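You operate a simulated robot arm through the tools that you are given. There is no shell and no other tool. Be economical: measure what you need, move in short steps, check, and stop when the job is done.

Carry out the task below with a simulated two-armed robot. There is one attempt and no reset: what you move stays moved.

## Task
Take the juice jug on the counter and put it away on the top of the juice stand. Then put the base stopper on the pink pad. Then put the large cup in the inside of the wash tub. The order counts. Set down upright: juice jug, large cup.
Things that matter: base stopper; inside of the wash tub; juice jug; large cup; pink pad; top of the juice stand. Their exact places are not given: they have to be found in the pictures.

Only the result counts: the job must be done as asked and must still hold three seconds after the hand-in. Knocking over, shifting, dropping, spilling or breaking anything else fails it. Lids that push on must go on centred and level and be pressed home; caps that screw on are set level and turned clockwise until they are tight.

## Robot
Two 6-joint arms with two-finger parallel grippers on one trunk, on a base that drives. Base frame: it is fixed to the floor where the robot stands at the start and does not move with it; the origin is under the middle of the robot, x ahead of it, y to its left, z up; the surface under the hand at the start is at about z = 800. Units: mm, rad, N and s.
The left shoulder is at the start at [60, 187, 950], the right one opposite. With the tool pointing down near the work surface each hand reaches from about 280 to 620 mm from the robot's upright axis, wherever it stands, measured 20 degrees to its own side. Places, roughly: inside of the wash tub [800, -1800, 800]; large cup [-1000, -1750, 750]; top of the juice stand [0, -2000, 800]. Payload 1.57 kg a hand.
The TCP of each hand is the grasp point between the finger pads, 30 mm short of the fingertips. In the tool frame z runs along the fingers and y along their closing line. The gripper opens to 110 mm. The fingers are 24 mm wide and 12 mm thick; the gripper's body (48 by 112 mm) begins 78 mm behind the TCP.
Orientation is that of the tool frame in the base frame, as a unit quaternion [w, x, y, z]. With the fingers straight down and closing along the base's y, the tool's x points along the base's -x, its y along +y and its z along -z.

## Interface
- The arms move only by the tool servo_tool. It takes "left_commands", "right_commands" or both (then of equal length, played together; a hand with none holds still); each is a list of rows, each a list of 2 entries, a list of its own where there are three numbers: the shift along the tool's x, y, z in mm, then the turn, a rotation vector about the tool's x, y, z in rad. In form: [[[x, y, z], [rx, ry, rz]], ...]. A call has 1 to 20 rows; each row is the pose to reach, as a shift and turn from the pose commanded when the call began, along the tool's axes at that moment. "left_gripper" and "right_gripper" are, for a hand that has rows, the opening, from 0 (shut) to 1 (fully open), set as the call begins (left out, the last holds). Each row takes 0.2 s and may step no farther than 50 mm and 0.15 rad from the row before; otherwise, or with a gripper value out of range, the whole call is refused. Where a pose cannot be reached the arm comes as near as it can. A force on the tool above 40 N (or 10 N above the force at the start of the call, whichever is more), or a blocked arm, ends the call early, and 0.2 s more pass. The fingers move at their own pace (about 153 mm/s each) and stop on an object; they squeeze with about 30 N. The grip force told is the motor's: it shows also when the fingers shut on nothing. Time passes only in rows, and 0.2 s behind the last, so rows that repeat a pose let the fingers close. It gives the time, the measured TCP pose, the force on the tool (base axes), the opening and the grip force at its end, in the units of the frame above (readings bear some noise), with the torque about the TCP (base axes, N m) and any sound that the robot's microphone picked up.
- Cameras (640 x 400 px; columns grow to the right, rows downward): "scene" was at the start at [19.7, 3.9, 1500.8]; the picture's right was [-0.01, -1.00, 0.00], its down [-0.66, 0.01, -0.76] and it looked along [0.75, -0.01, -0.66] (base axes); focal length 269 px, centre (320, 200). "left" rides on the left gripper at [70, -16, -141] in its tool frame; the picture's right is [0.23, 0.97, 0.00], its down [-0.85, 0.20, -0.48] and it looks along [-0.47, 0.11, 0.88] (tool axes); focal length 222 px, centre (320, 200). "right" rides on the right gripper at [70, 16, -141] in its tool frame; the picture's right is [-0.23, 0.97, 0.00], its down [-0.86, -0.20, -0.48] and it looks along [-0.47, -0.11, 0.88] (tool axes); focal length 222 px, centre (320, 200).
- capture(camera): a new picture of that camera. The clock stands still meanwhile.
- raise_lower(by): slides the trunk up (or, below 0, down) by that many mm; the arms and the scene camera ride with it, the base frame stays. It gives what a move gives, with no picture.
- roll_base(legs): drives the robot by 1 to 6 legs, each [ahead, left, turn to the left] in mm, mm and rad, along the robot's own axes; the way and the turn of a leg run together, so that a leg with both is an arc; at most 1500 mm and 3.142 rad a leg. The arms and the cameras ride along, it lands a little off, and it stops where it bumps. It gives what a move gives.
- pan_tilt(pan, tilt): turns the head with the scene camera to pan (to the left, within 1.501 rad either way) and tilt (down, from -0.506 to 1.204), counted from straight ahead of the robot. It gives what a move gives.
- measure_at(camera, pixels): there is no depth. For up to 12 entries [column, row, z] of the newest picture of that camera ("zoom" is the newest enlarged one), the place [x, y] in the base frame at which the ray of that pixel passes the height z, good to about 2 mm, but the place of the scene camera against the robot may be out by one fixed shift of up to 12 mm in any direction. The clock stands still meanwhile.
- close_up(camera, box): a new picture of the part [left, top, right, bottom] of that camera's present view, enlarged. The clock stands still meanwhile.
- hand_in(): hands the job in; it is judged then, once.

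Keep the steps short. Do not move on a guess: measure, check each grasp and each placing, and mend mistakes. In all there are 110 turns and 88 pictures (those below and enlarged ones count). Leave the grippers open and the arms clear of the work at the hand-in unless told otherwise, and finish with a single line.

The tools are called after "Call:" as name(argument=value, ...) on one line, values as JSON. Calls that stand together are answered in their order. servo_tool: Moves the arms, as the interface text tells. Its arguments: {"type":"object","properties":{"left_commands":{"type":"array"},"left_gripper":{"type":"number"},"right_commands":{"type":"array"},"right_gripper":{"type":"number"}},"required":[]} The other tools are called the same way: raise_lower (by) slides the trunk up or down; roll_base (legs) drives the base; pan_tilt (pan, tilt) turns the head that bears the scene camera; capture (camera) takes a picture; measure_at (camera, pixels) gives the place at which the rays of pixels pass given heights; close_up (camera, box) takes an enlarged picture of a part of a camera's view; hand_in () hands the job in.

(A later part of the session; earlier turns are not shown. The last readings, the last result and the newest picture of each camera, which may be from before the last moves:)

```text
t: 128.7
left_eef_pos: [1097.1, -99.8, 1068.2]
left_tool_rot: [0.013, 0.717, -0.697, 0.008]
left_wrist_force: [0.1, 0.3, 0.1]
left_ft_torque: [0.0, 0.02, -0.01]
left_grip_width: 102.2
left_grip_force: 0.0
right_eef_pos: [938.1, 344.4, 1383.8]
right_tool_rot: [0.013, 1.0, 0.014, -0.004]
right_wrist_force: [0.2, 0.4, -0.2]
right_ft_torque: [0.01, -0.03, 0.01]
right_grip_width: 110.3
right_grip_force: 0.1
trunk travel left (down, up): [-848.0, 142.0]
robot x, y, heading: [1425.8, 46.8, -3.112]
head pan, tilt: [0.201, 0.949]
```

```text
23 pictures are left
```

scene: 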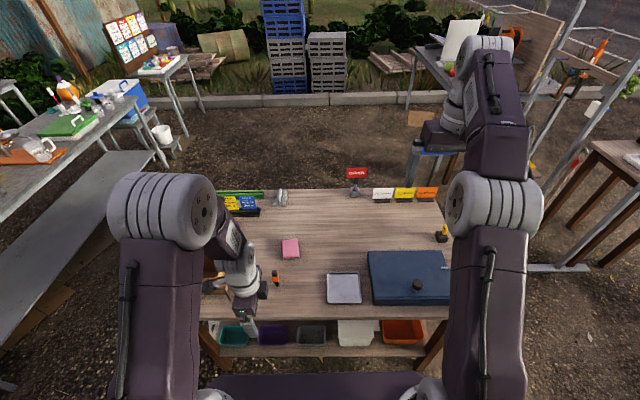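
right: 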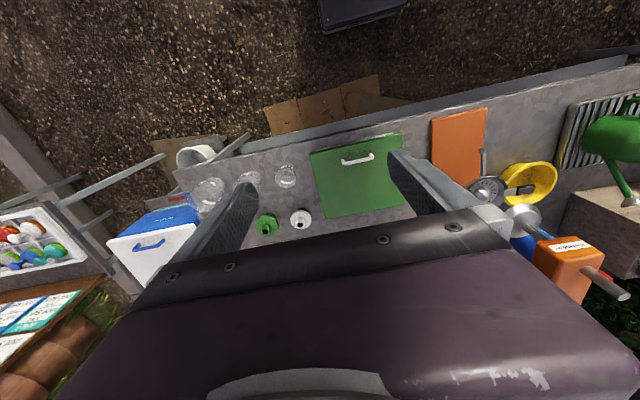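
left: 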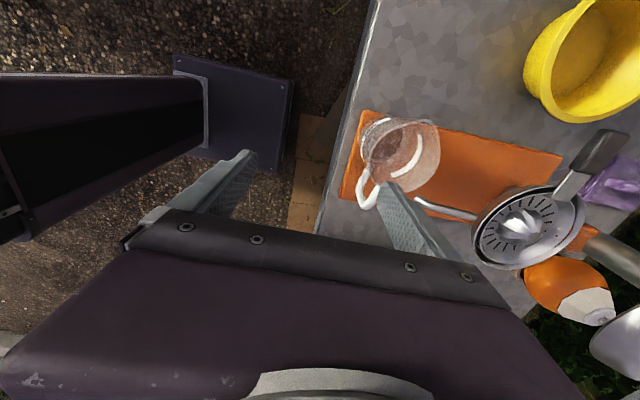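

The base bumped on something at x≈1414. I back off 40 mm and re-measure everything.

Call:
roll_base(legs=[[-40, 0, 0]])

Call:
pan_tilt(pan=0.2, tilt=1.1)

Call:
capture(camera="scene")

Call:
measure_at(camera="scene", pixels=[[320, 285, 800], [320, 290, 800], [275, 230, 800], [288, 200, 825], [400, 285, 800]])

```text
t: 129.5
left_eef_pos: [1108.4, -122.8, 1059.6]
left_tool_rot: [0.002, -0.703, 0.711, 0.004]
left_wrist_force: [0.4, 0.8, 0.2]
left_ft_torque: [-0.03, -0.03, 0.0]
left_grip_width: 102.3
left_grip_force: 0.1
right_eef_pos: [965.9, 314.2, 1387.6]
right_tool_rot: [-0.004, 1.0, -0.006, -0.001]
right_wrist_force: [0.1, -0.1, 0.6]
right_ft_torque: [-0.07, 0.0, 0.0]
right_grip_width: 110.2
right_grip_force: 0.1
trunk travel left (down, up): [-848.0, 142.0]
robot x, y, heading: [1449.4, 41.8, 3.128]
head pan, tilt: [0.201, 0.949]
```

```text
t: 130.2
left_eef_pos: [1110.0, -118.3, 1061.4]
left_tool_rot: [-0.001, -0.703, 0.711, 0.001]
left_wrist_force: [0.4, 0.4, 0.2]
left_ft_torque: [0.01, 0.03, -0.03]
left_grip_width: 102.6
left_grip_force: 0.1
right_eef_pos: [965.4, 322.1, 1388.0]
right_tool_rot: [-0.001, 1.0, -0.006, -0.002]
right_wrist_force: [-0.4, 0.1, 0.6]
right_ft_torque: [-0.01, -0.03, 0.01]
right_grip_width: 109.8
right_grip_force: 0.0
trunk travel left (down, up): [-848.0, 142.0]
robot x, y, heading: [1447.6, 42.1, 3.129]
head pan, tilt: [0.201, 1.1]
```

```text
22 pictures are left
```

scene: 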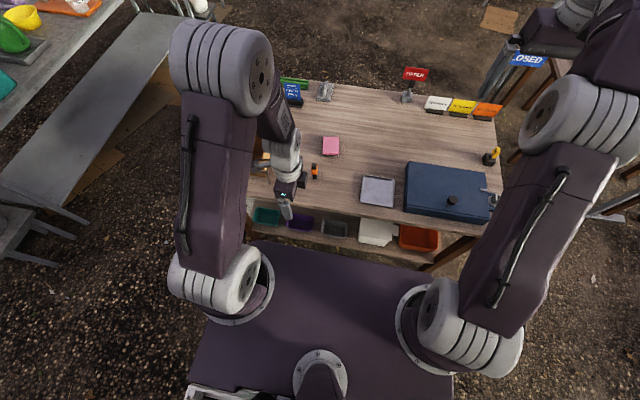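

```text
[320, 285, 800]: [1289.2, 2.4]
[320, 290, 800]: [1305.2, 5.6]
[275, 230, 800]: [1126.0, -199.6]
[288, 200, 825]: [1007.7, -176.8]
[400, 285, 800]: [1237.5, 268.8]
```

Call:
measure_at(camera="scene", pixels=[[350, 211, 800], [300, 199, 800], [315, 178, 800], [331, 145, 825], [340, 245, 500], [340, 245, 400], [330, 262, 500], [330, 262, 350]])

Call:
close_up(camera="scene", box=[230, 120, 410, 270])

```text
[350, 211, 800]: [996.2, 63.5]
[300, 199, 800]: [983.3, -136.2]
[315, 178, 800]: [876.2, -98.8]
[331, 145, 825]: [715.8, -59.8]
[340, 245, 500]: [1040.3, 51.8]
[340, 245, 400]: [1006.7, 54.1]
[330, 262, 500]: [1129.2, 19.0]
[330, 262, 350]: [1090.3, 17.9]
```

```text
2.67 times, centred on (320, 195) of scene
```

zoom: 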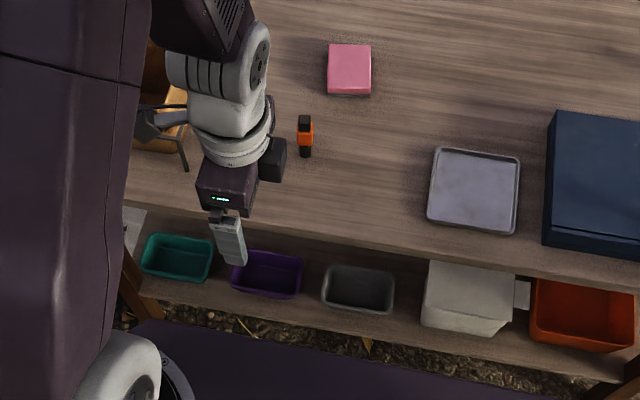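

The far-side shelf limits me to x≈1430. The pad is at about (705,-60), reachable only from the front with the hand tilted forward about 57°. So I'll grasp the peg from here with that same tilt (left hand, yaw back to 0) so it stays upright at both ends.

Call:
servo_tool(left_commands=[[[0, 9, 0], [0, 0, -0.143]], [[0, 18, 0], [0, 0, -0.286]], [[0, 27, 0], [0, 0, -0.429]], [[0, 36, 0], [0, 0, -0.571]], [[0, 45, 0], [0, 0, -0.714]], [[0, 54, 0], [0, 0, -0.857]], [[0, 63, 0], [0, 0, -1.0]], [[0, 72, 0], [0, 0, -1.143]], [[0, 81, 0], [0, 0, -1.286]], [[0, 90, 0], [0, 0, -1.429]], [[0, 95, 0], [0, 0, -1.571]]], left_gripper=0.6)

Call:
servo_tool(left_commands=[[[0, 0, 0], [0, -0.143, 0]], [[0, 0, 0], [0, -0.286, 0]], [[0, 0, 0], [0, -0.429, 0]], [[0, 0, 0], [0, -0.571, 0]], [[0, 0, 0], [0, -0.714, 0]], [[0, 0, 0], [0, -0.857, 0]], [[0, 0, 0], [0, -1.0, 0]], [[0, 0, 0], [0, -1.0, 0]]])

Call:
capture(camera="left")

```text
t: 132.6
left_eef_pos: [1011.7, -114.3, 1061.4]
left_tool_rot: [0.0, 1.0, -0.004, 0.0]
left_wrist_force: [0.1, -0.2, -0.2]
left_ft_torque: [0.01, 0.01, -0.03]
left_grip_width: 66.1
left_grip_force: 0.1
right_eef_pos: [964.2, 324.0, 1385.7]
right_tool_rot: [0.0, 1.0, -0.006, -0.001]
right_wrist_force: [0.1, -0.4, 0.7]
right_ft_torque: [0.01, -0.01, 0.01]
right_grip_width: 110.1
right_grip_force: 0.0
trunk travel left (down, up): [-848.0, 142.0]
robot x, y, heading: [1446.7, 40.5, 3.132]
head pan, tilt: [0.201, 1.1]
```

```text
t: 134.4
left_eef_pos: [968.5, -107.2, 1162.3]
left_tool_rot: [-0.002, 0.88, -0.005, -0.476]
left_wrist_force: [-0.2, -0.1, -0.1]
left_ft_torque: [-0.03, 0.02, -0.01]
left_grip_width: 66.1
left_grip_force: 0.0
left hand out of reach, approached as far as the arm can: row 2, 6, 7, 8
right_eef_pos: [963.8, 324.4, 1386.2]
right_tool_rot: [0.0, 1.0, -0.006, -0.001]
right_wrist_force: [0.3, 0.4, 1.0]
right_ft_torque: [0.02, -0.02, -0.03]
right_grip_width: 110.1
right_grip_force: 0.1
trunk travel left (down, up): [-848.0, 142.0]
robot x, y, heading: [1448.8, 39.5, 3.132]
head pan, tilt: [0.201, 1.1]
```

```text
20 pictures are left
```

left: 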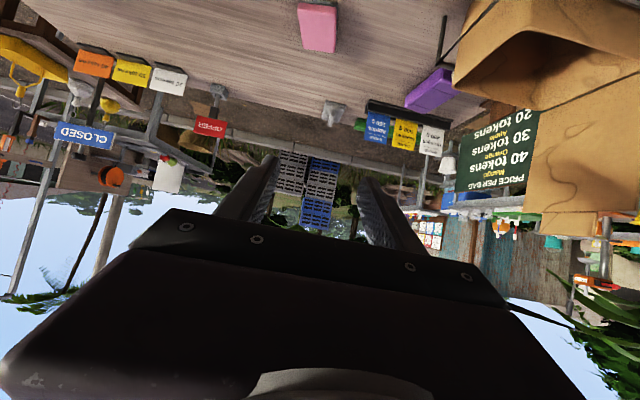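

Tilt is in place (about 0.99 rad). I lower the trunk 240 mm so the shoulder is level with the grasp height, then check with the scene camera.

Call:
raise_lower(by=-240)

Call:
pan_tilt(pan=0.25, tilt=0.9)

Call:
close_up(camera="scene", box=[240, 120, 400, 240])

```text
t: 136.9
left_eef_pos: [969.6, -107.1, 921.9]
left_tool_rot: [-0.003, 0.88, -0.005, -0.475]
left_wrist_force: [0.2, -0.9, -0.3]
left_ft_torque: [0.0, 0.0, 0.05]
left_grip_width: 66.0
left_grip_force: 0.1
right_eef_pos: [964.9, 324.2, 1146.0]
right_tool_rot: [-0.001, 1.0, -0.006, -0.001]
right_wrist_force: [0.8, 0.2, 0.0]
right_ft_torque: [-0.01, 0.0, 0.0]
right_grip_width: 109.9
right_grip_force: 0.0
trunk travel left (down, up): [-608.0, 382.0]
robot x, y, heading: [1450.4, 40.8, 3.128]
head pan, tilt: [0.201, 1.1]
```

```text
t: 137.7
left_eef_pos: [968.0, -106.3, 922.2]
left_tool_rot: [-0.002, 0.88, -0.005, -0.475]
left_wrist_force: [0.2, 0.4, -0.2]
left_ft_torque: [-0.04, -0.03, 0.0]
left_grip_width: 66.0
left_grip_force: 0.0
right_eef_pos: [964.5, 324.7, 1145.4]
right_tool_rot: [0.0, 1.0, -0.007, -0.001]
right_wrist_force: [0.6, -0.3, 0.0]
right_ft_torque: [-0.01, 0.0, 0.01]
right_grip_width: 110.1
right_grip_force: 0.0
trunk travel left (down, up): [-608.0, 382.0]
robot x, y, heading: [1449.6, 40.5, 3.126]
head pan, tilt: [0.25, 0.901]
```

```text
3.33 times, centred on (320, 180) of scene
```

zoom: 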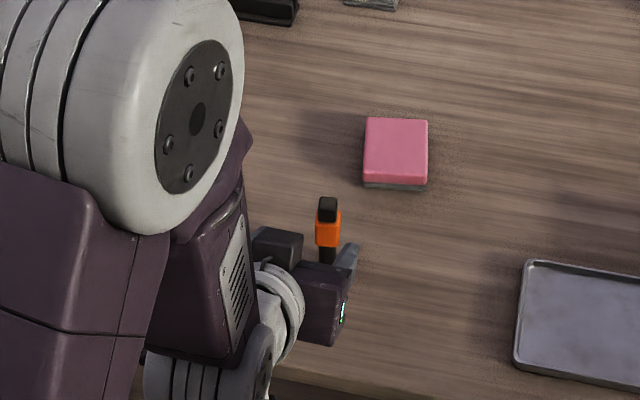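

Call:
measure_at(camera="zoom", pixels=[[328, 203, 892], [328, 203, 880], [328, 235, 865], [328, 235, 850], [316, 222, 870], [342, 222, 870], [395, 182, 825], [396, 118, 825], [395, 150, 825]])

```text
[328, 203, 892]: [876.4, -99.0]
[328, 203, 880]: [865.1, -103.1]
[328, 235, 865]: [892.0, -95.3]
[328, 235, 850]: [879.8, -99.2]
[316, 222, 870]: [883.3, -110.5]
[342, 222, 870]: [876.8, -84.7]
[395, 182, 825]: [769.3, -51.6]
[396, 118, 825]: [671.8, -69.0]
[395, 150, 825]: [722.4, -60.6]
```

Peg: about (870,-99), collar centred at z≈862, knob top about 892. I move down to z 862 first, then forward onto the collar.

Call:
servo_tool(left_commands=[[[25, -4, 16], [0, 0, 0]], [[50, -7, 32], [0, 0, 0]], [[37, -7, 53], [0, 0, 0]], [[23, -7, 74], [0, 0, 0]]])

Call:
close_up(camera="scene", box=[280, 150, 380, 230])

```text
t: 138.7
left_eef_pos: [916.8, -99.1, 863.8]
left_tool_rot: [-0.002, 0.882, -0.005, -0.472]
left_wrist_force: [-0.3, 0.0, -0.8]
left_ft_torque: [0.04, -0.02, 0.03]
left_grip_width: 65.8
left_grip_force: 0.0
left hand out of reach, approached as far as the arm can: row 1, 2, 3, 4
right_eef_pos: [963.8, 324.7, 1144.7]
right_tool_rot: [-0.001, 1.0, -0.006, 0.0]
right_wrist_force: [0.0, 0.8, 1.2]
right_ft_torque: [-0.01, 0.01, 0.0]
right_grip_width: 109.7
right_grip_force: 0.0
trunk travel left (down, up): [-608.0, 382.0]
robot x, y, heading: [1447.6, 41.0, 3.13]
head pan, tilt: [0.25, 0.901]
```

```text
5.00 times, centred on (330, 190) of scene
```

zoom: 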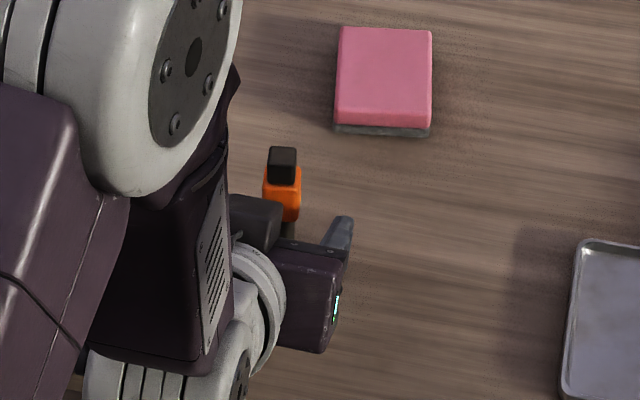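

Hand level with the collar, 47 mm short. I continue forward slowly.

Call:
servo_tool(left_commands=[[[-10, 0, 16], [0, 0, 0]], [[-19, 0, 29], [0, 0, 0]], [[-25, 0, 40], [0, 0, 0]], [[-25, 0, 40], [0, 0, 0]]])

Call:
close_up(camera="scene", box=[280, 150, 380, 230])

```text
t: 139.7
left_eef_pos: [869.4, -98.4, 863.5]
left_tool_rot: [-0.001, 0.88, -0.004, -0.475]
left_wrist_force: [0.0, 0.1, 0.0]
left_ft_torque: [0.01, -0.01, 0.01]
left_grip_width: 65.9
left_grip_force: 0.0
right_eef_pos: [964.5, 325.1, 1146.7]
right_tool_rot: [-0.001, 1.0, -0.007, -0.001]
right_wrist_force: [0.4, -0.4, 0.8]
right_ft_torque: [-0.01, 0.0, -0.02]
right_grip_width: 110.2
right_grip_force: 0.1
trunk travel left (down, up): [-608.0, 382.0]
robot x, y, heading: [1447.0, 39.8, 3.132]
head pan, tilt: [0.25, 0.901]
```

```text
5.00 times, centred on (330, 190) of scene
```

zoom: 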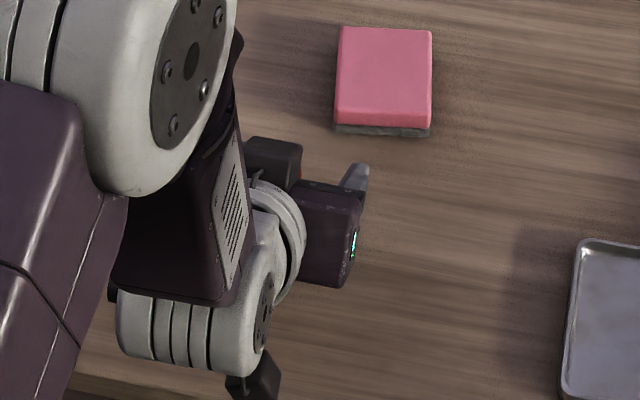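

No contact force, peg is between the fingers. Closing.

Call:
servo_tool(left_commands=[[[0, 0, 0], [0, 0, 0]], [[0, 0, 0], [0, 0, 0]], [[0, 0, 0], [0, 0, 0]]], left_gripper=0)

```text
t: 140.5
left_eef_pos: [869.6, -98.3, 862.1]
left_tool_rot: [-0.003, 0.88, -0.006, -0.475]
left_wrist_force: [-0.4, 0.3, -0.1]
left_ft_torque: [-0.02, 0.02, 0.01]
left_grip_width: 23.2
left_grip_force: 30.2
right_eef_pos: [963.9, 324.7, 1146.8]
right_tool_rot: [-0.001, 1.0, -0.006, -0.001]
right_wrist_force: [0.0, -0.7, 0.2]
right_ft_torque: [0.02, -0.03, 0.06]
right_grip_width: 110.0
right_grip_force: 0.0
trunk travel left (down, up): [-608.0, 382.0]
robot x, y, heading: [1453.4, 41.2, 3.133]
head pan, tilt: [0.25, 0.901]
```

Gripped (23 mm, the collar). I lift with the trunk and look at it.

Call:
raise_lower(by=220)

Call:
close_up(camera="left", box=[220, 0, 420, 240])

Call:
roll_base(legs=[[-70, 0, 0], [0, 1030, 0], [1500, 0, 0], [370, 0, 0]])

```text
t: 142.8
left_eef_pos: [870.1, -99.0, 1083.0]
left_tool_rot: [-0.002, 0.88, -0.005, -0.475]
left_wrist_force: [0.0, 0.1, -0.8]
left_ft_torque: [-0.03, -0.01, -0.02]
left_grip_width: 23.4
left_grip_force: 30.1
right_eef_pos: [963.8, 324.1, 1365.3]
right_tool_rot: [0.0, 1.0, -0.006, -0.001]
right_wrist_force: [0.0, -0.3, 0.3]
right_ft_torque: [-0.01, -0.01, 0.02]
right_grip_width: 110.0
right_grip_force: 0.0
trunk travel left (down, up): [-828.0, 162.0]
robot x, y, heading: [1448.4, 43.9, 3.133]
head pan, tilt: [0.25, 0.901]
```

```text
1.67 times, centred on (320, 120) of left
```

zoom: 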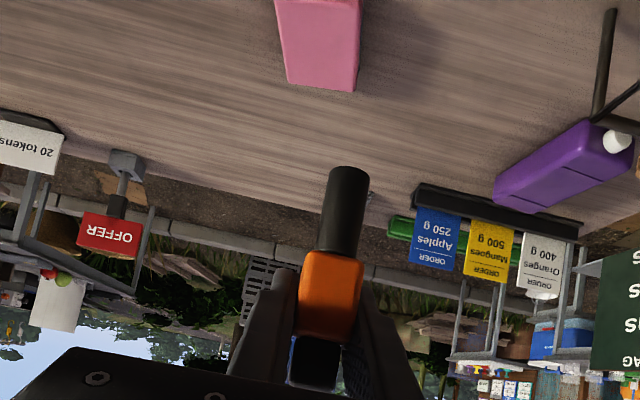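

```text
t: 146.3
left_eef_pos: [934.7, -538.5, 1079.9]
left_tool_rot: [-0.012, 0.881, -0.024, -0.472]
left_wrist_force: [1.6, 24.5, -2.1]
left_ft_torque: [0.66, -0.06, -0.52]
left_grip_width: 23.0
left_grip_force: 30.0
right_eef_pos: [1029.3, -127.1, 1365.9]
right_tool_rot: [-0.001, 1.0, -0.011, 0.0]
right_wrist_force: [0.2, -0.2, 0.6]
right_ft_torque: [0.12, -0.02, 0.0]
right_grip_width: 110.0
right_grip_force: 0.0
trunk travel left (down, up): [-828.0, 162.0]
robot x, y, heading: [1515.4, -414.3, 3.126]
head pan, tilt: [0.25, 0.901]
stopped in leg 2: the force on the tool passed its limit at 82 N (the readings are from after the stop); the commanded pose is now the measured one
```

The left hand struck something at (934,-538). I back off the way I came and look.

Call:
roll_base(legs=[[0, -80, 0]])

Call:
pan_tilt(pan=0.35, tilt=0.75)

Call:
capture(camera="scene")

```text
t: 147.3
left_eef_pos: [935.0, -465.0, 1081.2]
left_tool_rot: [-0.011, 0.881, -0.018, -0.473]
left_wrist_force: [-0.1, -0.2, -0.2]
left_ft_torque: [0.0, 0.0, -0.03]
left_grip_width: 23.1
left_grip_force: 29.9
right_eef_pos: [1030.5, -50.6, 1366.8]
right_tool_rot: [-0.002, 1.0, -0.009, -0.002]
right_wrist_force: [0.7, -0.2, 0.8]
right_ft_torque: [0.03, 0.02, 0.01]
right_grip_width: 110.1
right_grip_force: 0.1
trunk travel left (down, up): [-828.0, 162.0]
robot x, y, heading: [1514.7, -333.4, 3.119]
head pan, tilt: [0.25, 0.901]
```

```text
t: 148.0
left_eef_pos: [934.8, -460.9, 1079.6]
left_tool_rot: [-0.009, 0.881, -0.019, -0.472]
left_wrist_force: [-1.2, 0.6, 0.2]
left_ft_torque: [-0.04, 0.02, -0.03]
left_grip_width: 23.0
left_grip_force: 30.1
right_eef_pos: [1030.9, -44.4, 1367.1]
right_tool_rot: [-0.001, 1.0, -0.01, 0.0]
right_wrist_force: [0.1, 1.0, -0.8]
right_ft_torque: [0.0, 0.01, 0.01]
right_grip_width: 110.0
right_grip_force: 0.1
trunk travel left (down, up): [-828.0, 162.0]
robot x, y, heading: [1517.0, -332.3, 3.125]
head pan, tilt: [0.351, 0.75]
```

```text
15 pictures are left
```

scene: 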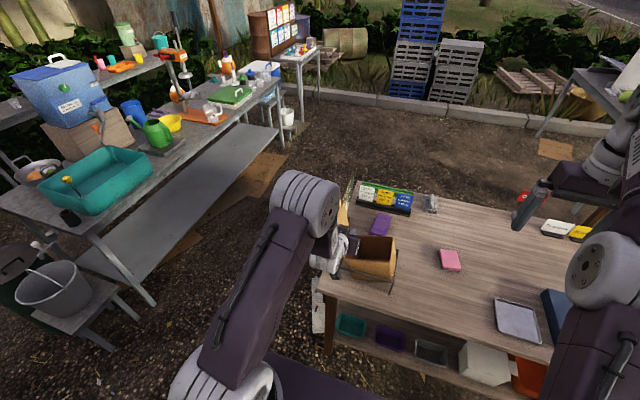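

The box with its upright flap stands as before. I raise the trunk fully, back away so that the hand clears the table entirely, then continue.

Call:
raise_lower(by=150)

Call:
roll_base(legs=[[-230, 0, 0], [0, 680, 0], [1500, 0, 0], [600, 0, 0], [0, 0, 3.14]])

Call:
close_up(camera="left", box=[220, 0, 420, 240])

```text
t: 149.8
left_eef_pos: [934.8, -460.4, 1231.5]
left_tool_rot: [-0.01, 0.881, -0.019, -0.473]
left_wrist_force: [-0.2, 0.2, -0.6]
left_ft_torque: [0.01, -0.04, 0.0]
left_grip_width: 23.1
left_grip_force: 29.8
right_eef_pos: [1030.9, -44.8, 1516.4]
right_tool_rot: [-0.001, 1.0, -0.009, 0.0]
right_wrist_force: [0.1, 0.4, -0.3]
right_ft_torque: [-0.01, -0.03, -0.02]
right_grip_width: 110.2
right_grip_force: 0.1
trunk travel left (down, up): [-978.0, 12.0]
robot x, y, heading: [1515.7, -332.8, 3.122]
head pan, tilt: [0.351, 0.75]
```

```text
t: 150.6
left_eef_pos: [947.1, -460.3, 1225.9]
left_tool_rot: [-0.009, 0.883, -0.019, -0.469]
left_wrist_force: [-0.5, 0.2, -0.9]
left_ft_torque: [-0.01, 0.03, 0.0]
left_grip_width: 23.2
left_grip_force: 29.8
right_eef_pos: [1040.6, -44.8, 1512.7]
right_tool_rot: [0.0, 1.0, -0.01, 0.002]
right_wrist_force: [-0.3, -0.5, 0.4]
right_ft_torque: [-0.02, -0.09, 0.03]
right_grip_width: 110.1
right_grip_force: 0.1
trunk travel left (down, up): [-978.0, 12.0]
robot x, y, heading: [1535.5, -335.0, 3.121]
head pan, tilt: [0.351, 0.75]
stopped in leg 1: the robot was blocked; the commanded pose is now the measured one
```

```text
1.67 times, centred on (320, 120) of left
```

zoom: 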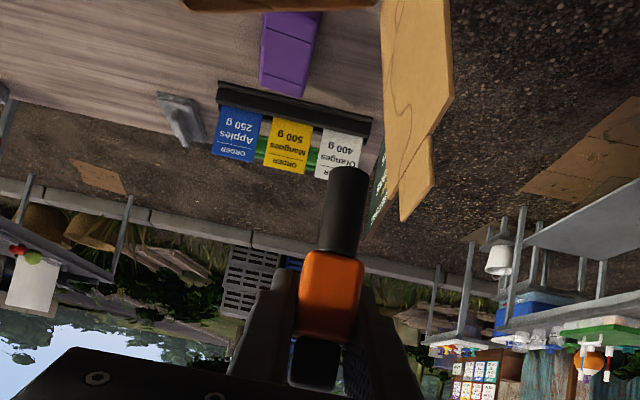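

Backing is blocked by the truck at x≈1535. Instead I retract the hand about 100 mm so it clears the table, at this greater height.

Call:
servo_tool(left_commands=[[[18, 0, -28], [0, 0, 0]], [[36, 0, -56], [0, 0, 0]], [[54, 0, -84], [0, 0, 0]], [[54, 0, -84], [0, 0, 0]]])

Call:
roll_base(legs=[[12, 0, 0], [0, 680, 0]])

```text
t: 151.6
left_eef_pos: [1028.2, -459.8, 1260.9]
left_tool_rot: [-0.01, 0.882, -0.02, -0.471]
left_wrist_force: [0.8, -0.3, 0.1]
left_ft_torque: [0.0, 0.01, -0.03]
left_grip_width: 23.1
left_grip_force: 29.8
left hand out of reach, approached as far as the arm can: row 2, 3, 4
right_eef_pos: [1051.4, -45.5, 1516.7]
right_tool_rot: [-0.001, 1.0, -0.009, -0.002]
right_wrist_force: [0.4, -0.1, 0.6]
right_ft_torque: [-0.01, 0.02, 0.0]
right_grip_width: 110.0
right_grip_force: 0.0
trunk travel left (down, up): [-978.0, 12.0]
robot x, y, heading: [1532.1, -332.2, 3.123]
head pan, tilt: [0.351, 0.75]
```

```text
t: 155.7
left_eef_pos: [1003.2, -1138.5, 1259.5]
left_tool_rot: [-0.007, 0.883, -0.018, -0.469]
left_wrist_force: [0.2, 0.5, -0.8]
left_ft_torque: [-0.02, 0.01, 0.0]
left_grip_width: 23.4
left_grip_force: 29.1
right_eef_pos: [1025.7, -724.5, 1516.1]
right_tool_rot: [0.0, 1.0, -0.009, -0.001]
right_wrist_force: [0.7, 0.1, 0.3]
right_ft_torque: [0.02, -0.01, -0.01]
right_grip_width: 109.8
right_grip_force: 0.1
trunk travel left (down, up): [-978.0, 12.0]
robot x, y, heading: [1507.1, -1011.5, 3.124]
head pan, tilt: [0.351, 0.75]
```

Clear. Now drive along the lane to the front side, turn to face the counter and approach to x≈-50, y≈-200.

Call:
roll_base(legs=[[1500, 0, 0], [390, 0, 0], [0, 0, 3.14], [0, 770, 0], [330, 0, 0]])

Call:
pan_tilt(pan=0.1, tilt=0.85)

Call:
capture(camera="scene")

```text
t: 178.2
left_eef_pos: [405.5, -41.5, 1259.3]
left_tool_rot: [0.471, -0.013, 0.882, 0.008]
left_wrist_force: [-0.2, -0.4, 0.4]
left_ft_torque: [-0.01, 0.0, 0.0]
left_grip_width: 23.0
left_grip_force: 29.4
right_eef_pos: [411.6, -455.6, 1517.4]
right_tool_rot: [0.001, -0.027, 1.0, -0.001]
right_wrist_force: [0.1, 0.4, -0.2]
right_ft_torque: [0.01, -0.05, -0.03]
right_grip_width: 109.9
right_grip_force: 0.1
trunk travel left (down, up): [-978.0, 12.0]
robot x, y, heading: [-89.5, -206.7, 0.049]
head pan, tilt: [0.351, 0.75]
```

```text
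t: 179.0
left_eef_pos: [407.5, -41.5, 1259.8]
left_tool_rot: [0.469, -0.012, 0.883, 0.008]
left_wrist_force: [0.1, 0.3, -1.2]
left_ft_torque: [0.02, 0.02, 0.03]
left_grip_width: 23.0
left_grip_force: 29.6
right_eef_pos: [414.8, -455.9, 1516.0]
right_tool_rot: [0.002, -0.027, 1.0, 0.0]
right_wrist_force: [0.3, -0.2, 0.0]
right_ft_torque: [0.0, -0.02, -0.01]
right_grip_width: 109.8
right_grip_force: 0.0
trunk travel left (down, up): [-978.0, 12.0]
robot x, y, heading: [-88.5, -204.0, 0.058]
head pan, tilt: [0.099, 0.85]
```

```text
13 pictures are left
```

scene: 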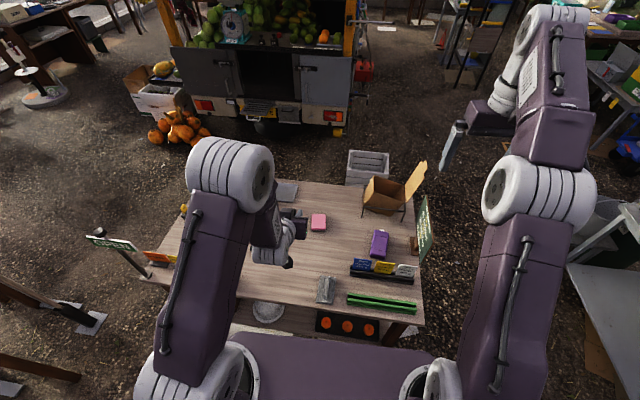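

Everything stands as before. I straighten the heading and go to x≈12, then lower the trunk for the placing.

Call:
roll_base(legs=[[0, 0, -0.055], [102, 0, 0]])

Call:
raise_lower(by=-270)

```text
t: 180.6
left_eef_pos: [508.7, -68.4, 1263.9]
left_tool_rot: [0.472, 0.01, 0.881, -0.004]
left_wrist_force: [-0.1, 0.8, -0.1]
left_ft_torque: [-0.04, 0.01, -0.03]
left_grip_width: 23.0
left_grip_force: 30.1
right_eef_pos: [491.2, -482.7, 1520.9]
right_tool_rot: [0.005, 0.0, 1.0, -0.001]
right_wrist_force: [-0.4, 0.8, 1.0]
right_ft_torque: [-0.02, -0.06, 0.02]
right_grip_width: 110.0
right_grip_force: 0.0
trunk travel left (down, up): [-978.0, 12.0]
robot x, y, heading: [8.8, -205.5, -0.001]
head pan, tilt: [0.099, 0.85]
```

```text
t: 183.3
left_eef_pos: [516.6, -68.5, 990.7]
left_tool_rot: [0.469, 0.01, 0.883, -0.004]
left_wrist_force: [0.2, 0.2, -0.1]
left_ft_torque: [0.0, -0.02, 0.0]
left_grip_width: 23.2
left_grip_force: 29.9
right_eef_pos: [500.5, -482.6, 1246.4]
right_tool_rot: [0.0, 0.001, 1.0, 0.0]
right_wrist_force: [0.2, 0.8, -0.3]
right_ft_torque: [0.01, 0.0, -0.01]
right_grip_width: 110.2
right_grip_force: 0.0
trunk travel left (down, up): [-708.0, 282.0]
robot x, y, heading: [9.0, -202.7, 0.004]
head pan, tilt: [0.099, 0.85]
```

Call:
raise_lower(by=-55)

Call:
servo_tool(left_commands=[[[-21, 2, 31], [0, 0, 0]], [[-42, 4, 62], [0, 0, 0]], [[-63, 6, 93], [0, 0, 0]], [[-84, 8, 124], [0, 0, 0]], [[-105, 8, 155], [0, 0, 0]], [[-105, 8, 155], [0, 0, 0]]])

Call:
close_up(camera="scene", box=[250, 150, 370, 240])

```text
t: 184.3
left_eef_pos: [518.1, -68.5, 935.2]
left_tool_rot: [0.469, 0.01, 0.883, -0.004]
left_wrist_force: [-0.1, 1.0, -0.7]
left_ft_torque: [-0.01, 0.01, 0.01]
left_grip_width: 23.1
left_grip_force: 30.4
right_eef_pos: [500.1, -482.7, 1191.6]
right_tool_rot: [0.001, 0.001, 1.0, -0.001]
right_wrist_force: [0.5, 0.2, -0.6]
right_ft_torque: [0.02, 0.0, 0.0]
right_grip_width: 110.0
right_grip_force: 0.0
trunk travel left (down, up): [-653.0, 337.0]
robot x, y, heading: [9.8, -205.3, 0.003]
head pan, tilt: [0.099, 0.85]
```

```text
t: 185.7
left_eef_pos: [705.1, -65.0, 935.9]
left_tool_rot: [0.469, 0.011, 0.883, -0.005]
left_wrist_force: [-0.4, -0.5, -0.3]
left_ft_torque: [0.05, 0.02, -0.02]
left_grip_width: 22.9
left_grip_force: 29.7
right_eef_pos: [499.4, -483.1, 1192.2]
right_tool_rot: [0.001, 0.001, 1.0, -0.001]
right_wrist_force: [-0.2, 0.6, 0.6]
right_ft_torque: [0.03, -0.01, -0.02]
right_grip_width: 110.4
right_grip_force: 0.0
trunk travel left (down, up): [-653.0, 337.0]
robot x, y, heading: [13.0, -204.5, -0.002]
head pan, tilt: [0.099, 0.85]
```

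```text
4.44 times, centred on (310, 195) of scene
```

zoom: 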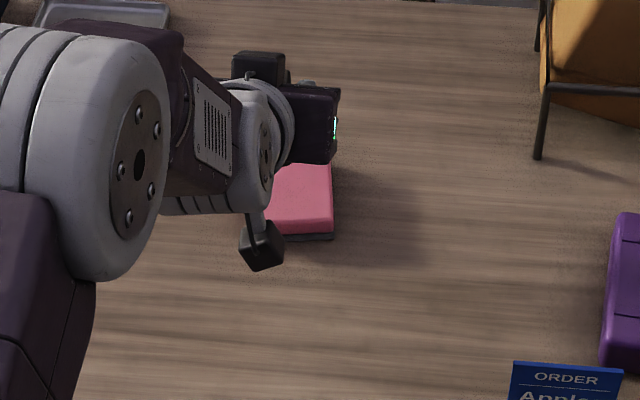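

At (705,-65,936). I check with the wrist camera that the peg bottom is over the pad.

Call:
measure_at(camera="zoom", pixels=[[333, 239, 800], [333, 228, 825], [331, 165, 825]])

Call:
capture(camera="left")

```text
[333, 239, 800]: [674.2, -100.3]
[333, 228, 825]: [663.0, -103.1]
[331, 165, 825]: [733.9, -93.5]
```

```text
11 pictures are left
```

left: 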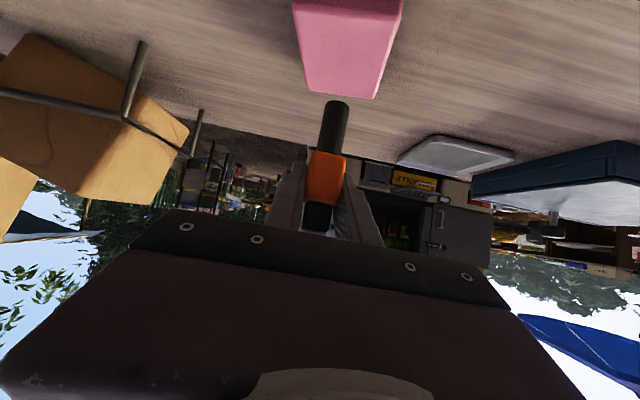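

Call:
measure_at(camera="left", pixels=[[337, 103, 874], [309, 88, 825], [375, 98, 825], [294, 10, 825], [402, 10, 825], [309, 90, 800]])

```text
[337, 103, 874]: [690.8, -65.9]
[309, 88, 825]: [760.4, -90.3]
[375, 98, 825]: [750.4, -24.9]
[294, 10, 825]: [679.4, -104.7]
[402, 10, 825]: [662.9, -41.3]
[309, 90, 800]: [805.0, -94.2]
```

Pad spans x 669–755, y about -100 to -25: centre about (712,-61). I shift 6 mm forward, 3 mm left and lower towards contact.

Call:
servo_tool(left_commands=[[[-3, 3, 5], [0, 0, 0]], [[5, 3, 11], [0, 0, 0]], [[13, 3, 16], [0, 0, 0]], [[20, 3, 20], [0, 0, 0]], [[26, 3, 24.5], [0, 0, 0]], [[29, 3, 26.5], [0, 0, 0]]])

Call:
servo_tool(left_commands=[[[1.7, 0, 1.1], [0, 0, 0]], [[3.3, 0, 2.2], [0, 0, 0]], [[5, 0, 3.4], [0, 0, 0]], [[6.6, 0, 4.5], [0, 0, 0]]])

```text
t: 187.1
left_eef_pos: [711.1, -61.3, 894.5]
left_tool_rot: [0.469, 0.011, 0.883, -0.005]
left_wrist_force: [-0.2, 0.3, 0.0]
left_ft_torque: [-0.05, -0.03, -0.02]
left_grip_width: 23.2
left_grip_force: 29.8
right_eef_pos: [501.0, -483.7, 1192.2]
right_tool_rot: [0.001, 0.001, 1.0, -0.001]
right_wrist_force: [-0.5, -0.3, 0.9]
right_ft_torque: [0.0, 0.01, -0.02]
right_grip_width: 109.9
right_grip_force: 0.0
trunk travel left (down, up): [-653.0, 337.0]
robot x, y, heading: [11.0, -206.3, -0.0]
head pan, tilt: [0.099, 0.85]
```

```text
t: 188.1
left_eef_pos: [710.6, -62.4, 889.6]
left_tool_rot: [0.47, 0.011, 0.883, -0.005]
left_wrist_force: [-0.6, 0.0, 3.0]
left_ft_torque: [-0.03, 0.03, -0.01]
left_grip_width: 23.0
left_grip_force: 30.4
right_eef_pos: [501.7, -482.5, 1191.5]
right_tool_rot: [0.001, 0.001, 1.0, -0.001]
right_wrist_force: [0.2, 0.0, 0.5]
right_ft_torque: [0.0, 0.01, -0.01]
right_grip_width: 110.1
right_grip_force: 0.1
trunk travel left (down, up): [-653.0, 337.0]
robot x, y, heading: [14.2, -206.2, 0.001]
head pan, tilt: [0.099, 0.85]
```

Contact (about 3 N) at z≈889, so the peg stands on the pad. Open, then withdraw along the fingers' direction.

Call:
servo_tool(left_commands=[[[0, 0, 0], [0, 0, 0]], [[0, 0, 0], [0, 0, 0]], [[0, 0, 0], [0, 0, 0]]], left_gripper=0.6)

Call:
servo_tool(left_commands=[[[3, 0, -6], [0, 0, 0]], [[10, 0, -18], [0, 0, 0]], [[20, 0, -34], [0, 0, 0]], [[33, 0, -56], [0, 0, 0]], [[47, 0, -82], [0, 0, 0]], [[58, 0, -112], [0, 0, 0]], [[50, 0, -145], [0, 0, 0]]])

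Call:
close_up(camera="scene", box=[250, 150, 370, 240])

```text
t: 188.9
left_eef_pos: [711.0, -61.6, 888.0]
left_tool_rot: [0.47, 0.011, 0.883, -0.005]
left_wrist_force: [-0.4, -0.3, -0.1]
left_ft_torque: [-0.01, 0.02, -0.01]
left_grip_width: 65.9
left_grip_force: 0.0
right_eef_pos: [499.5, -482.7, 1190.0]
right_tool_rot: [0.001, 0.001, 1.0, 0.0]
right_wrist_force: [0.3, 0.4, 0.2]
right_ft_torque: [-0.06, 0.02, -0.01]
right_grip_width: 109.9
right_grip_force: 0.1
trunk travel left (down, up): [-653.0, 337.0]
robot x, y, heading: [14.4, -203.5, -0.001]
head pan, tilt: [0.099, 0.85]
```

```text
t: 190.5
left_eef_pos: [561.3, -59.6, 928.7]
left_tool_rot: [0.471, 0.011, 0.882, -0.004]
left_wrist_force: [0.0, -0.2, -0.1]
left_ft_torque: [0.0, 0.01, 0.01]
left_grip_width: 66.0
left_grip_force: 0.0
right_eef_pos: [499.2, -483.7, 1192.0]
right_tool_rot: [0.002, 0.001, 1.0, 0.0]
right_wrist_force: [-0.8, -0.2, -0.5]
right_ft_torque: [0.01, -0.02, 0.0]
right_grip_width: 109.9
right_grip_force: 0.1
trunk travel left (down, up): [-653.0, 337.0]
robot x, y, heading: [14.8, -207.6, 0.001]
head pan, tilt: [0.099, 0.85]
```

```text
4.44 times, centred on (310, 195) of scene
```

zoom: 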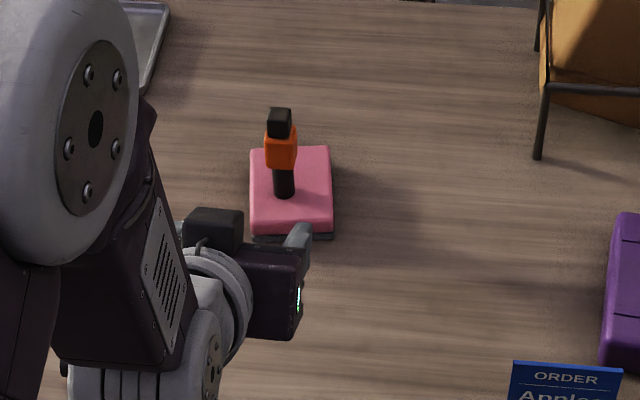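

The stopper stands centred on the pink pad. Next the cup: raise the trunk, back off, and while clear set the left hand upright and yaw the right hand 90°.

Call:
raise_lower(by=180)

Call:
roll_base(legs=[[-400, 0, 0], [0, 0, -1.57]])

Call:
servo_tool(left_commands=[[[0, 0, 0], [0, 0.14, 0]], [[0, 0, 0], [0, 0.28, 0]], [[0, 0, 0], [0, 0.42, 0]], [[0, 0, 0], [0, 0.56, 0]], [[0, 0, 0], [0, 0.7, 0]], [[0, 0, 0], [0, 0.84, 0]], [[0, 0, 0], [0, 0.98, 0]], [[0, 0, 0], [0, 0.98, 0]], [[0, 0, 0], [0, 0.98, 0]], [[0, 0, 0], [0, 0.98, 0]], [[0, 0, 0], [0, 0.98, 0]]], right_commands=[[[0, 0, 0], [0, 0, -0.143]], [[0, 0, 0], [0, 0, -0.286]], [[0, 0, 0], [0, 0, -0.429]], [[0, 0, 0], [0, 0, -0.571]], [[0, 0, 0], [0, 0, -0.714]], [[0, 0, 0], [0, 0, -0.857]], [[0, 0, 0], [0, 0, -1.0]], [[0, 0, 0], [0, 0, -1.143]], [[0, 0, 0], [0, 0, -1.286]], [[0, 0, 0], [0, 0, -1.429]], [[0, 0, 0], [0, 0, -1.571]]], right_gripper=1)

```text
t: 192.5
left_eef_pos: [563.6, -58.8, 1107.4]
left_tool_rot: [0.47, 0.011, 0.883, -0.005]
left_wrist_force: [-0.5, 0.4, 0.5]
left_ft_torque: [-0.01, 0.01, -0.01]
left_grip_width: 66.2
left_grip_force: 0.0
right_eef_pos: [500.1, -483.0, 1372.9]
right_tool_rot: [0.0, 0.001, 1.0, -0.001]
right_wrist_force: [0.4, -0.9, 0.6]
right_ft_torque: [-0.03, 0.03, 0.0]
right_grip_width: 110.0
right_grip_force: 0.0
trunk travel left (down, up): [-833.0, 157.0]
robot x, y, heading: [12.3, -201.5, 0.002]
head pan, tilt: [0.099, 0.85]
```

```text
t: 198.8
left_eef_pos: [-240.6, -756.9, 1108.0]
left_tool_rot: [0.327, 0.633, 0.615, -0.336]
left_wrist_force: [0.5, -0.5, -0.1]
left_ft_torque: [0.0, -0.04, -0.02]
left_grip_width: 66.0
left_grip_force: 0.0
right_eef_pos: [-664.3, -693.4, 1370.7]
right_tool_rot: [0.0, 0.708, 0.706, -0.001]
right_wrist_force: [-1.0, -0.2, 0.5]
right_ft_torque: [0.01, 0.01, 0.0]
right_grip_width: 110.0
right_grip_force: 0.0
trunk travel left (down, up): [-833.0, 157.0]
robot x, y, heading: [-384.2, -207.3, -1.572]
head pan, tilt: [0.099, 0.85]
```

```text
t: 201.2
left_eef_pos: [-241.0, -756.2, 1107.9]
left_tool_rot: [0.0, 0.716, 0.698, 0.002]
left_wrist_force: [0.1, 0.3, 0.0]
left_ft_torque: [0.0, 0.02, -0.01]
left_grip_width: 65.9
left_grip_force: 0.2
left hand out of reach, approached as far as the arm can: row 3, 4
right_eef_pos: [-664.6, -693.2, 1371.0]
right_tool_rot: [-0.001, 0.002, 1.0, -0.001]
right_wrist_force: [0.6, 0.4, 0.3]
right_ft_torque: [-0.02, -0.05, -0.02]
right_grip_width: 110.1
right_grip_force: 0.0
trunk travel left (down, up): [-833.0, 157.0]
robot x, y, heading: [-384.9, -206.5, -1.572]
head pan, tilt: [0.099, 0.85]
```

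Both hands are upright. I drive to the cup end of the bench and look with the right camera.

Call:
roll_base(legs=[[980, -255, 0]])

Call:
capture(camera="right")

```text
t: 206.4
left_eef_pos: [-495.6, -1735.1, 1108.7]
left_tool_rot: [0.0, 0.715, 0.699, 0.001]
left_wrist_force: [-0.4, 0.3, 0.3]
left_ft_torque: [-0.01, 0.01, 0.04]
left_grip_width: 66.1
left_grip_force: 0.0
right_eef_pos: [-920.6, -1672.8, 1372.0]
right_tool_rot: [-0.001, 0.0, 1.0, -0.001]
right_wrist_force: [-0.5, 0.5, 0.3]
right_ft_torque: [0.01, -0.03, 0.0]
right_grip_width: 110.0
right_grip_force: 0.0
trunk travel left (down, up): [-833.0, 157.0]
robot x, y, heading: [-643.4, -1186.2, -1.57]
head pan, tilt: [0.099, 0.85]
```

```text
9 pictures are left
```

right: 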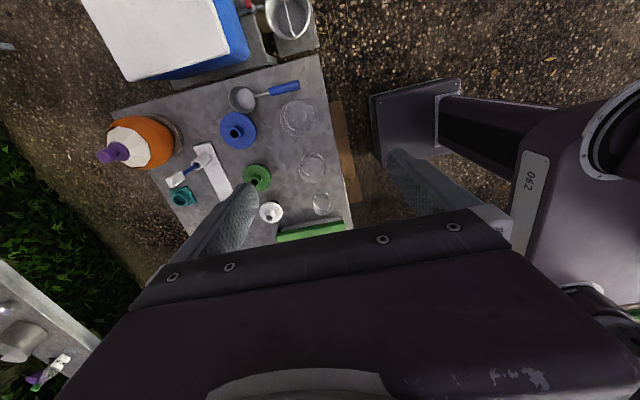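

Three cups at (322,204), (312,166), (298,118): the last is the large one. I measure it.

Call:
measure_at(camera="right", pixels=[[298, 118, 840], [280, 118, 880], [316, 118, 880], [298, 100, 880], [298, 136, 880], [312, 166, 840], [250, 95, 800], [298, 88, 800]])

Call:
close_up(camera="right", box=[220, 70, 350, 230])

```text
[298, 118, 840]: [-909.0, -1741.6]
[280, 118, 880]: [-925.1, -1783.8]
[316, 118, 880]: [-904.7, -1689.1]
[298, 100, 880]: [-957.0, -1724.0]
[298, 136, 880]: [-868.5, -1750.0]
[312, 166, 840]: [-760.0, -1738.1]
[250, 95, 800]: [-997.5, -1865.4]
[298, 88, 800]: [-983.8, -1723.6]
```

```text
2.50 times, centred on (285, 150) of right
```

zoom: 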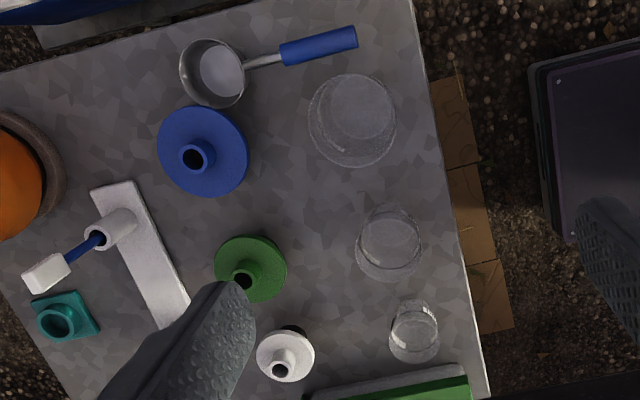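

Cup centre about (-914,-1737), rim about 96–100 wide – tight for 110 opening, so centring must be good. I drive 64 mm ahead and lower the right hand to z≈1010 for a closer measurement.

Call:
roll_base(legs=[[64, 7, 0]])

Call:
servo_tool(right_commands=[[[0, 0, 48], [0, 0, 0]], [[0, 0, 96], [0, 0, 0]], [[0, 0, 144], [0, 0, 0]], [[0, 0, 192], [0, 0, 0]], [[0, 0, 240], [0, 0, 0]], [[0, 0, 288], [0, 0, 0]], [[0, 0, 336], [0, 0, 0]], [[0, 0, 355], [0, 0, 0]], [[0, 0, 355], [0, 0, 0]]])

Call:
close_up(camera="right", box=[200, 80, 440, 250])

```text
t: 207.4
left_eef_pos: [-489.5, -1792.4, 1111.7]
left_tool_rot: [0.003, 0.716, 0.698, 0.0]
left_wrist_force: [-0.3, 1.3, -0.2]
left_ft_torque: [-0.05, -0.06, 0.01]
left_grip_width: 66.4
left_grip_force: 0.1
right_eef_pos: [-915.1, -1729.3, 1374.9]
right_tool_rot: [0.0, 0.001, 1.0, -0.005]
right_wrist_force: [-0.1, 0.4, 0.1]
right_ft_torque: [-0.09, 0.0, -0.02]
right_grip_width: 110.0
right_grip_force: 0.1
trunk travel left (down, up): [-833.0, 157.0]
robot x, y, heading: [-637.3, -1251.0, -1.576]
head pan, tilt: [0.099, 0.85]
```

```text
t: 209.4
left_eef_pos: [-486.9, -1799.1, 1108.9]
left_tool_rot: [-0.001, 0.715, 0.699, 0.002]
left_wrist_force: [-1.8, 0.0, -0.3]
left_ft_torque: [0.02, -0.05, 0.0]
left_grip_width: 65.8
left_grip_force: 0.0
right_eef_pos: [-913.9, -1737.8, 1016.0]
right_tool_rot: [-0.001, 0.001, 1.0, -0.001]
right_wrist_force: [0.3, -0.4, 0.5]
right_ft_torque: [0.01, -0.04, 0.02]
right_grip_width: 110.1
right_grip_force: 0.0
trunk travel left (down, up): [-833.0, 157.0]
robot x, y, heading: [-636.4, -1251.2, -1.573]
head pan, tilt: [0.099, 0.85]
```

```text
2.35 times, centred on (320, 165) of right
```

zoom: 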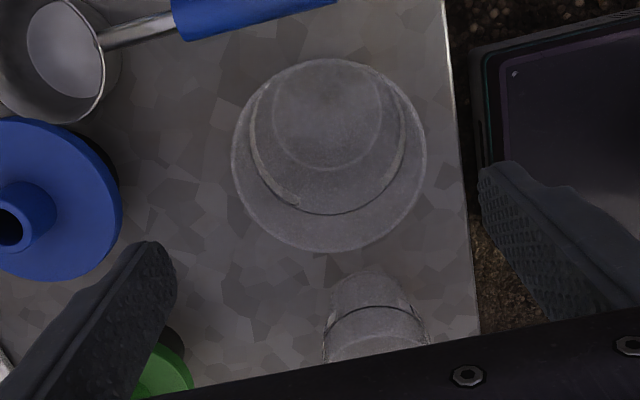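

Call:
measure_at(camera="zoom", pixels=[[231, 160, 870], [427, 160, 870], [329, 250, 870], [231, 160, 890], [427, 160, 890], [329, 250, 890], [272, 115, 795], [382, 115, 795], [327, 60, 795], [327, 170, 795], [329, 160, 880]])

```text
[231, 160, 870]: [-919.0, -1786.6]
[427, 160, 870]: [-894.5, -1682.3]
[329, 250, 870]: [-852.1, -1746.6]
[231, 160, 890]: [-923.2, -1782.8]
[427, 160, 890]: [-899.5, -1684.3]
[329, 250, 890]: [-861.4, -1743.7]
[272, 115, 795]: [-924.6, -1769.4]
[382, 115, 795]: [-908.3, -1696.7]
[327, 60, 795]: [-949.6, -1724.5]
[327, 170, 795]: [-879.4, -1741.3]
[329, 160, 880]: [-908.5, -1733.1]
```

Base centre (-915,-1733), rim at z≈898 with diameter about 99: 5 mm play on each side. I shift +4 mm in y and lower slowly.

Call:
servo_tool(right_commands=[[[1, 4, 30], [0, 0, 0]], [[1, 4, 60], [0, 0, 0]], [[1, 4, 80], [0, 0, 0]], [[1, 4, 95], [0, 0, 0]], [[1, 4, 105], [0, 0, 0]], [[1, 4, 105], [0, 0, 0]]])

Call:
close_up(camera="right", box=[200, 80, 440, 250])

```text
t: 210.8
left_eef_pos: [-488.0, -1799.1, 1107.7]
left_tool_rot: [0.0, 0.716, 0.698, 0.002]
left_wrist_force: [0.4, 0.5, 0.0]
left_ft_torque: [-0.06, -0.01, 0.01]
left_grip_width: 66.0
left_grip_force: 0.0
right_eef_pos: [-914.3, -1734.3, 910.7]
right_tool_rot: [-0.001, 0.001, 1.0, -0.002]
right_wrist_force: [0.4, -0.2, -0.7]
right_ft_torque: [-0.04, 0.01, 0.01]
right_grip_width: 109.9
right_grip_force: 0.1
trunk travel left (down, up): [-833.0, 157.0]
robot x, y, heading: [-630.2, -1248.8, -1.573]
head pan, tilt: [0.099, 0.85]
```

```text
2.35 times, centred on (320, 165) of right
```

zoom: 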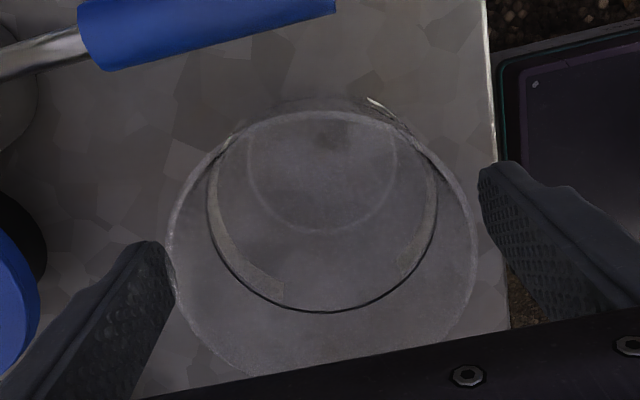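

No force; both fingers straddle the rim. Continue down to TCP z≈852 slowly.

Call:
servo_tool(right_commands=[[[0, 0, 10], [0, 0, 0]], [[0, 0, 20], [0, 0, 0]], [[0, 0, 30], [0, 0, 0]], [[0, 0, 40], [0, 0, 0]], [[0, 0, 50], [0, 0, 0]], [[0, 0, 58], [0, 0, 0]], [[0, 0, 58], [0, 0, 0]]])

Call:
servo_tool(right_commands=[[[0, 0, 0], [0, 0, 0]], [[0, 0, 0], [0, 0, 0]], [[0, 0, 0], [0, 0, 0]], [[0, 0, 0], [0, 0, 0]]], right_gripper=0)

Call:
servo_tool(right_commands=[[[0, 0, -2], [0, 0, 0]], [[0, 0, -4], [0, 0, 0]], [[0, 0, -7], [0, 0, 0]], [[0, 0, -11], [0, 0, 0]], [[0, 0, -16], [0, 0, 0]], [[0, 0, -22], [0, 0, 0]], [[0, 0, -29], [0, 0, 0]], [[0, 0, -36], [0, 0, 0]], [[0, 0, -43], [0, 0, 0]], [[0, 0, -50], [0, 0, 0]]])

```text
t: 212.4
left_eef_pos: [-488.0, -1799.1, 1107.5]
left_tool_rot: [-0.001, 0.716, 0.699, 0.002]
left_wrist_force: [0.3, 0.1, -0.2]
left_ft_torque: [0.02, -0.01, 0.03]
left_grip_width: 66.2
left_grip_force: 0.1
right_eef_pos: [-915.4, -1734.0, 853.6]
right_tool_rot: [0.0, 0.0, 1.0, -0.001]
right_wrist_force: [-0.5, 0.4, 0.0]
right_ft_torque: [0.01, 0.03, -0.01]
right_grip_width: 110.1
right_grip_force: 0.0
trunk travel left (down, up): [-833.0, 157.0]
robot x, y, heading: [-632.5, -1248.6, -1.573]
head pan, tilt: [0.099, 0.85]
```

```text
t: 213.4
left_eef_pos: [-488.8, -1799.2, 1108.7]
left_tool_rot: [-0.001, 0.716, 0.698, 0.002]
left_wrist_force: [0.0, 0.3, -0.6]
left_ft_torque: [0.01, 0.02, -0.02]
left_grip_width: 65.7
left_grip_force: 0.1
right_eef_pos: [-914.1, -1733.8, 853.9]
right_tool_rot: [-0.001, 0.001, 1.0, -0.001]
right_wrist_force: [0.6, -0.3, -0.9]
right_ft_torque: [0.02, -0.02, -0.02]
right_grip_width: 90.3
right_grip_force: 29.5
trunk travel left (down, up): [-833.0, 157.0]
robot x, y, heading: [-634.2, -1248.7, -1.574]
head pan, tilt: [0.099, 0.85]
```

```text
t: 215.6
left_eef_pos: [-488.4, -1798.8, 1108.2]
left_tool_rot: [0.0, 0.715, 0.699, 0.001]
left_wrist_force: [0.7, 0.3, -0.5]
left_ft_torque: [0.02, -0.01, -0.01]
left_grip_width: 66.1
left_grip_force: 0.1
right_eef_pos: [-915.7, -1734.1, 903.2]
right_tool_rot: [-0.001, 0.001, 1.0, -0.001]
right_wrist_force: [0.7, -0.3, 0.3]
right_ft_torque: [0.01, 0.0, 0.03]
right_grip_width: 90.5
right_grip_force: 30.2
trunk travel left (down, up): [-833.0, 157.0]
robot x, y, heading: [-632.7, -1251.6, -1.571]
head pan, tilt: [0.099, 0.85]
```

Holding at 90.5 mm after 50 mm of lift. I lift further, gently.

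Call:
servo_tool(right_commands=[[[0, 0, -8], [0, 0, 0]], [[0, 0, -17], [0, 0, 0]], [[0, 0, -27], [0, 0, 0]], [[0, 0, -38], [0, 0, 0]], [[0, 0, -50], [0, 0, 0]], [[0, 0, -63], [0, 0, 0]], [[0, 0, -76], [0, 0, 0]], [[0, 0, -89], [0, 0, 0]], [[0, 0, -102], [0, 0, 0]], [[0, 0, -115], [0, 0, 0]], [[0, 0, -128], [0, 0, 0]], [[0, 0, -141], [0, 0, 0]], [[0, 0, -154], [0, 0, 0]], [[0, 0, -167], [0, 0, 0]], [[0, 0, -180], [0, 0, 0]], [[0, 0, -193], [0, 0, 0]], [[0, 0, -206], [0, 0, 0]], [[0, 0, -218], [0, 0, 0]], [[0, 0, -228], [0, 0, 0]], [[0, 0, -235], [0, 0, 0]]])

Call:
capture(camera="right")

```text
t: 219.8
left_eef_pos: [-488.4, -1799.1, 1108.2]
left_tool_rot: [0.0, 0.716, 0.699, 0.001]
left_wrist_force: [-0.3, 0.6, -0.1]
left_ft_torque: [-0.01, 0.04, 0.0]
left_grip_width: 66.1
left_grip_force: 0.0
right_eef_pos: [-915.2, -1732.6, 1137.8]
right_tool_rot: [-0.001, 0.0, 1.0, -0.001]
right_wrist_force: [0.1, 0.4, -0.6]
right_ft_torque: [0.0, 0.02, 0.02]
right_grip_width: 90.4
right_grip_force: 30.2
trunk travel left (down, up): [-833.0, 157.0]
robot x, y, heading: [-633.1, -1247.9, -1.574]
head pan, tilt: [0.099, 0.85]
```

```text
5 pictures are left
```

right: 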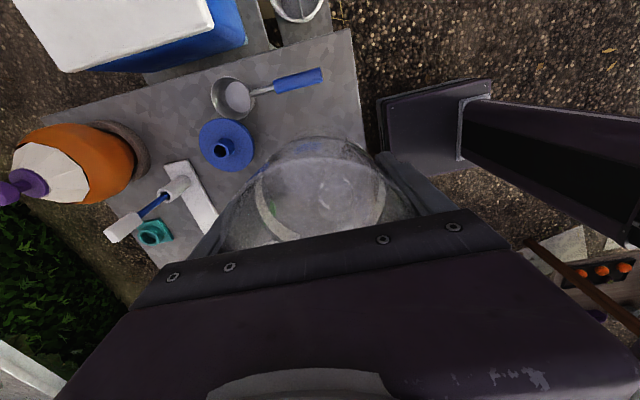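

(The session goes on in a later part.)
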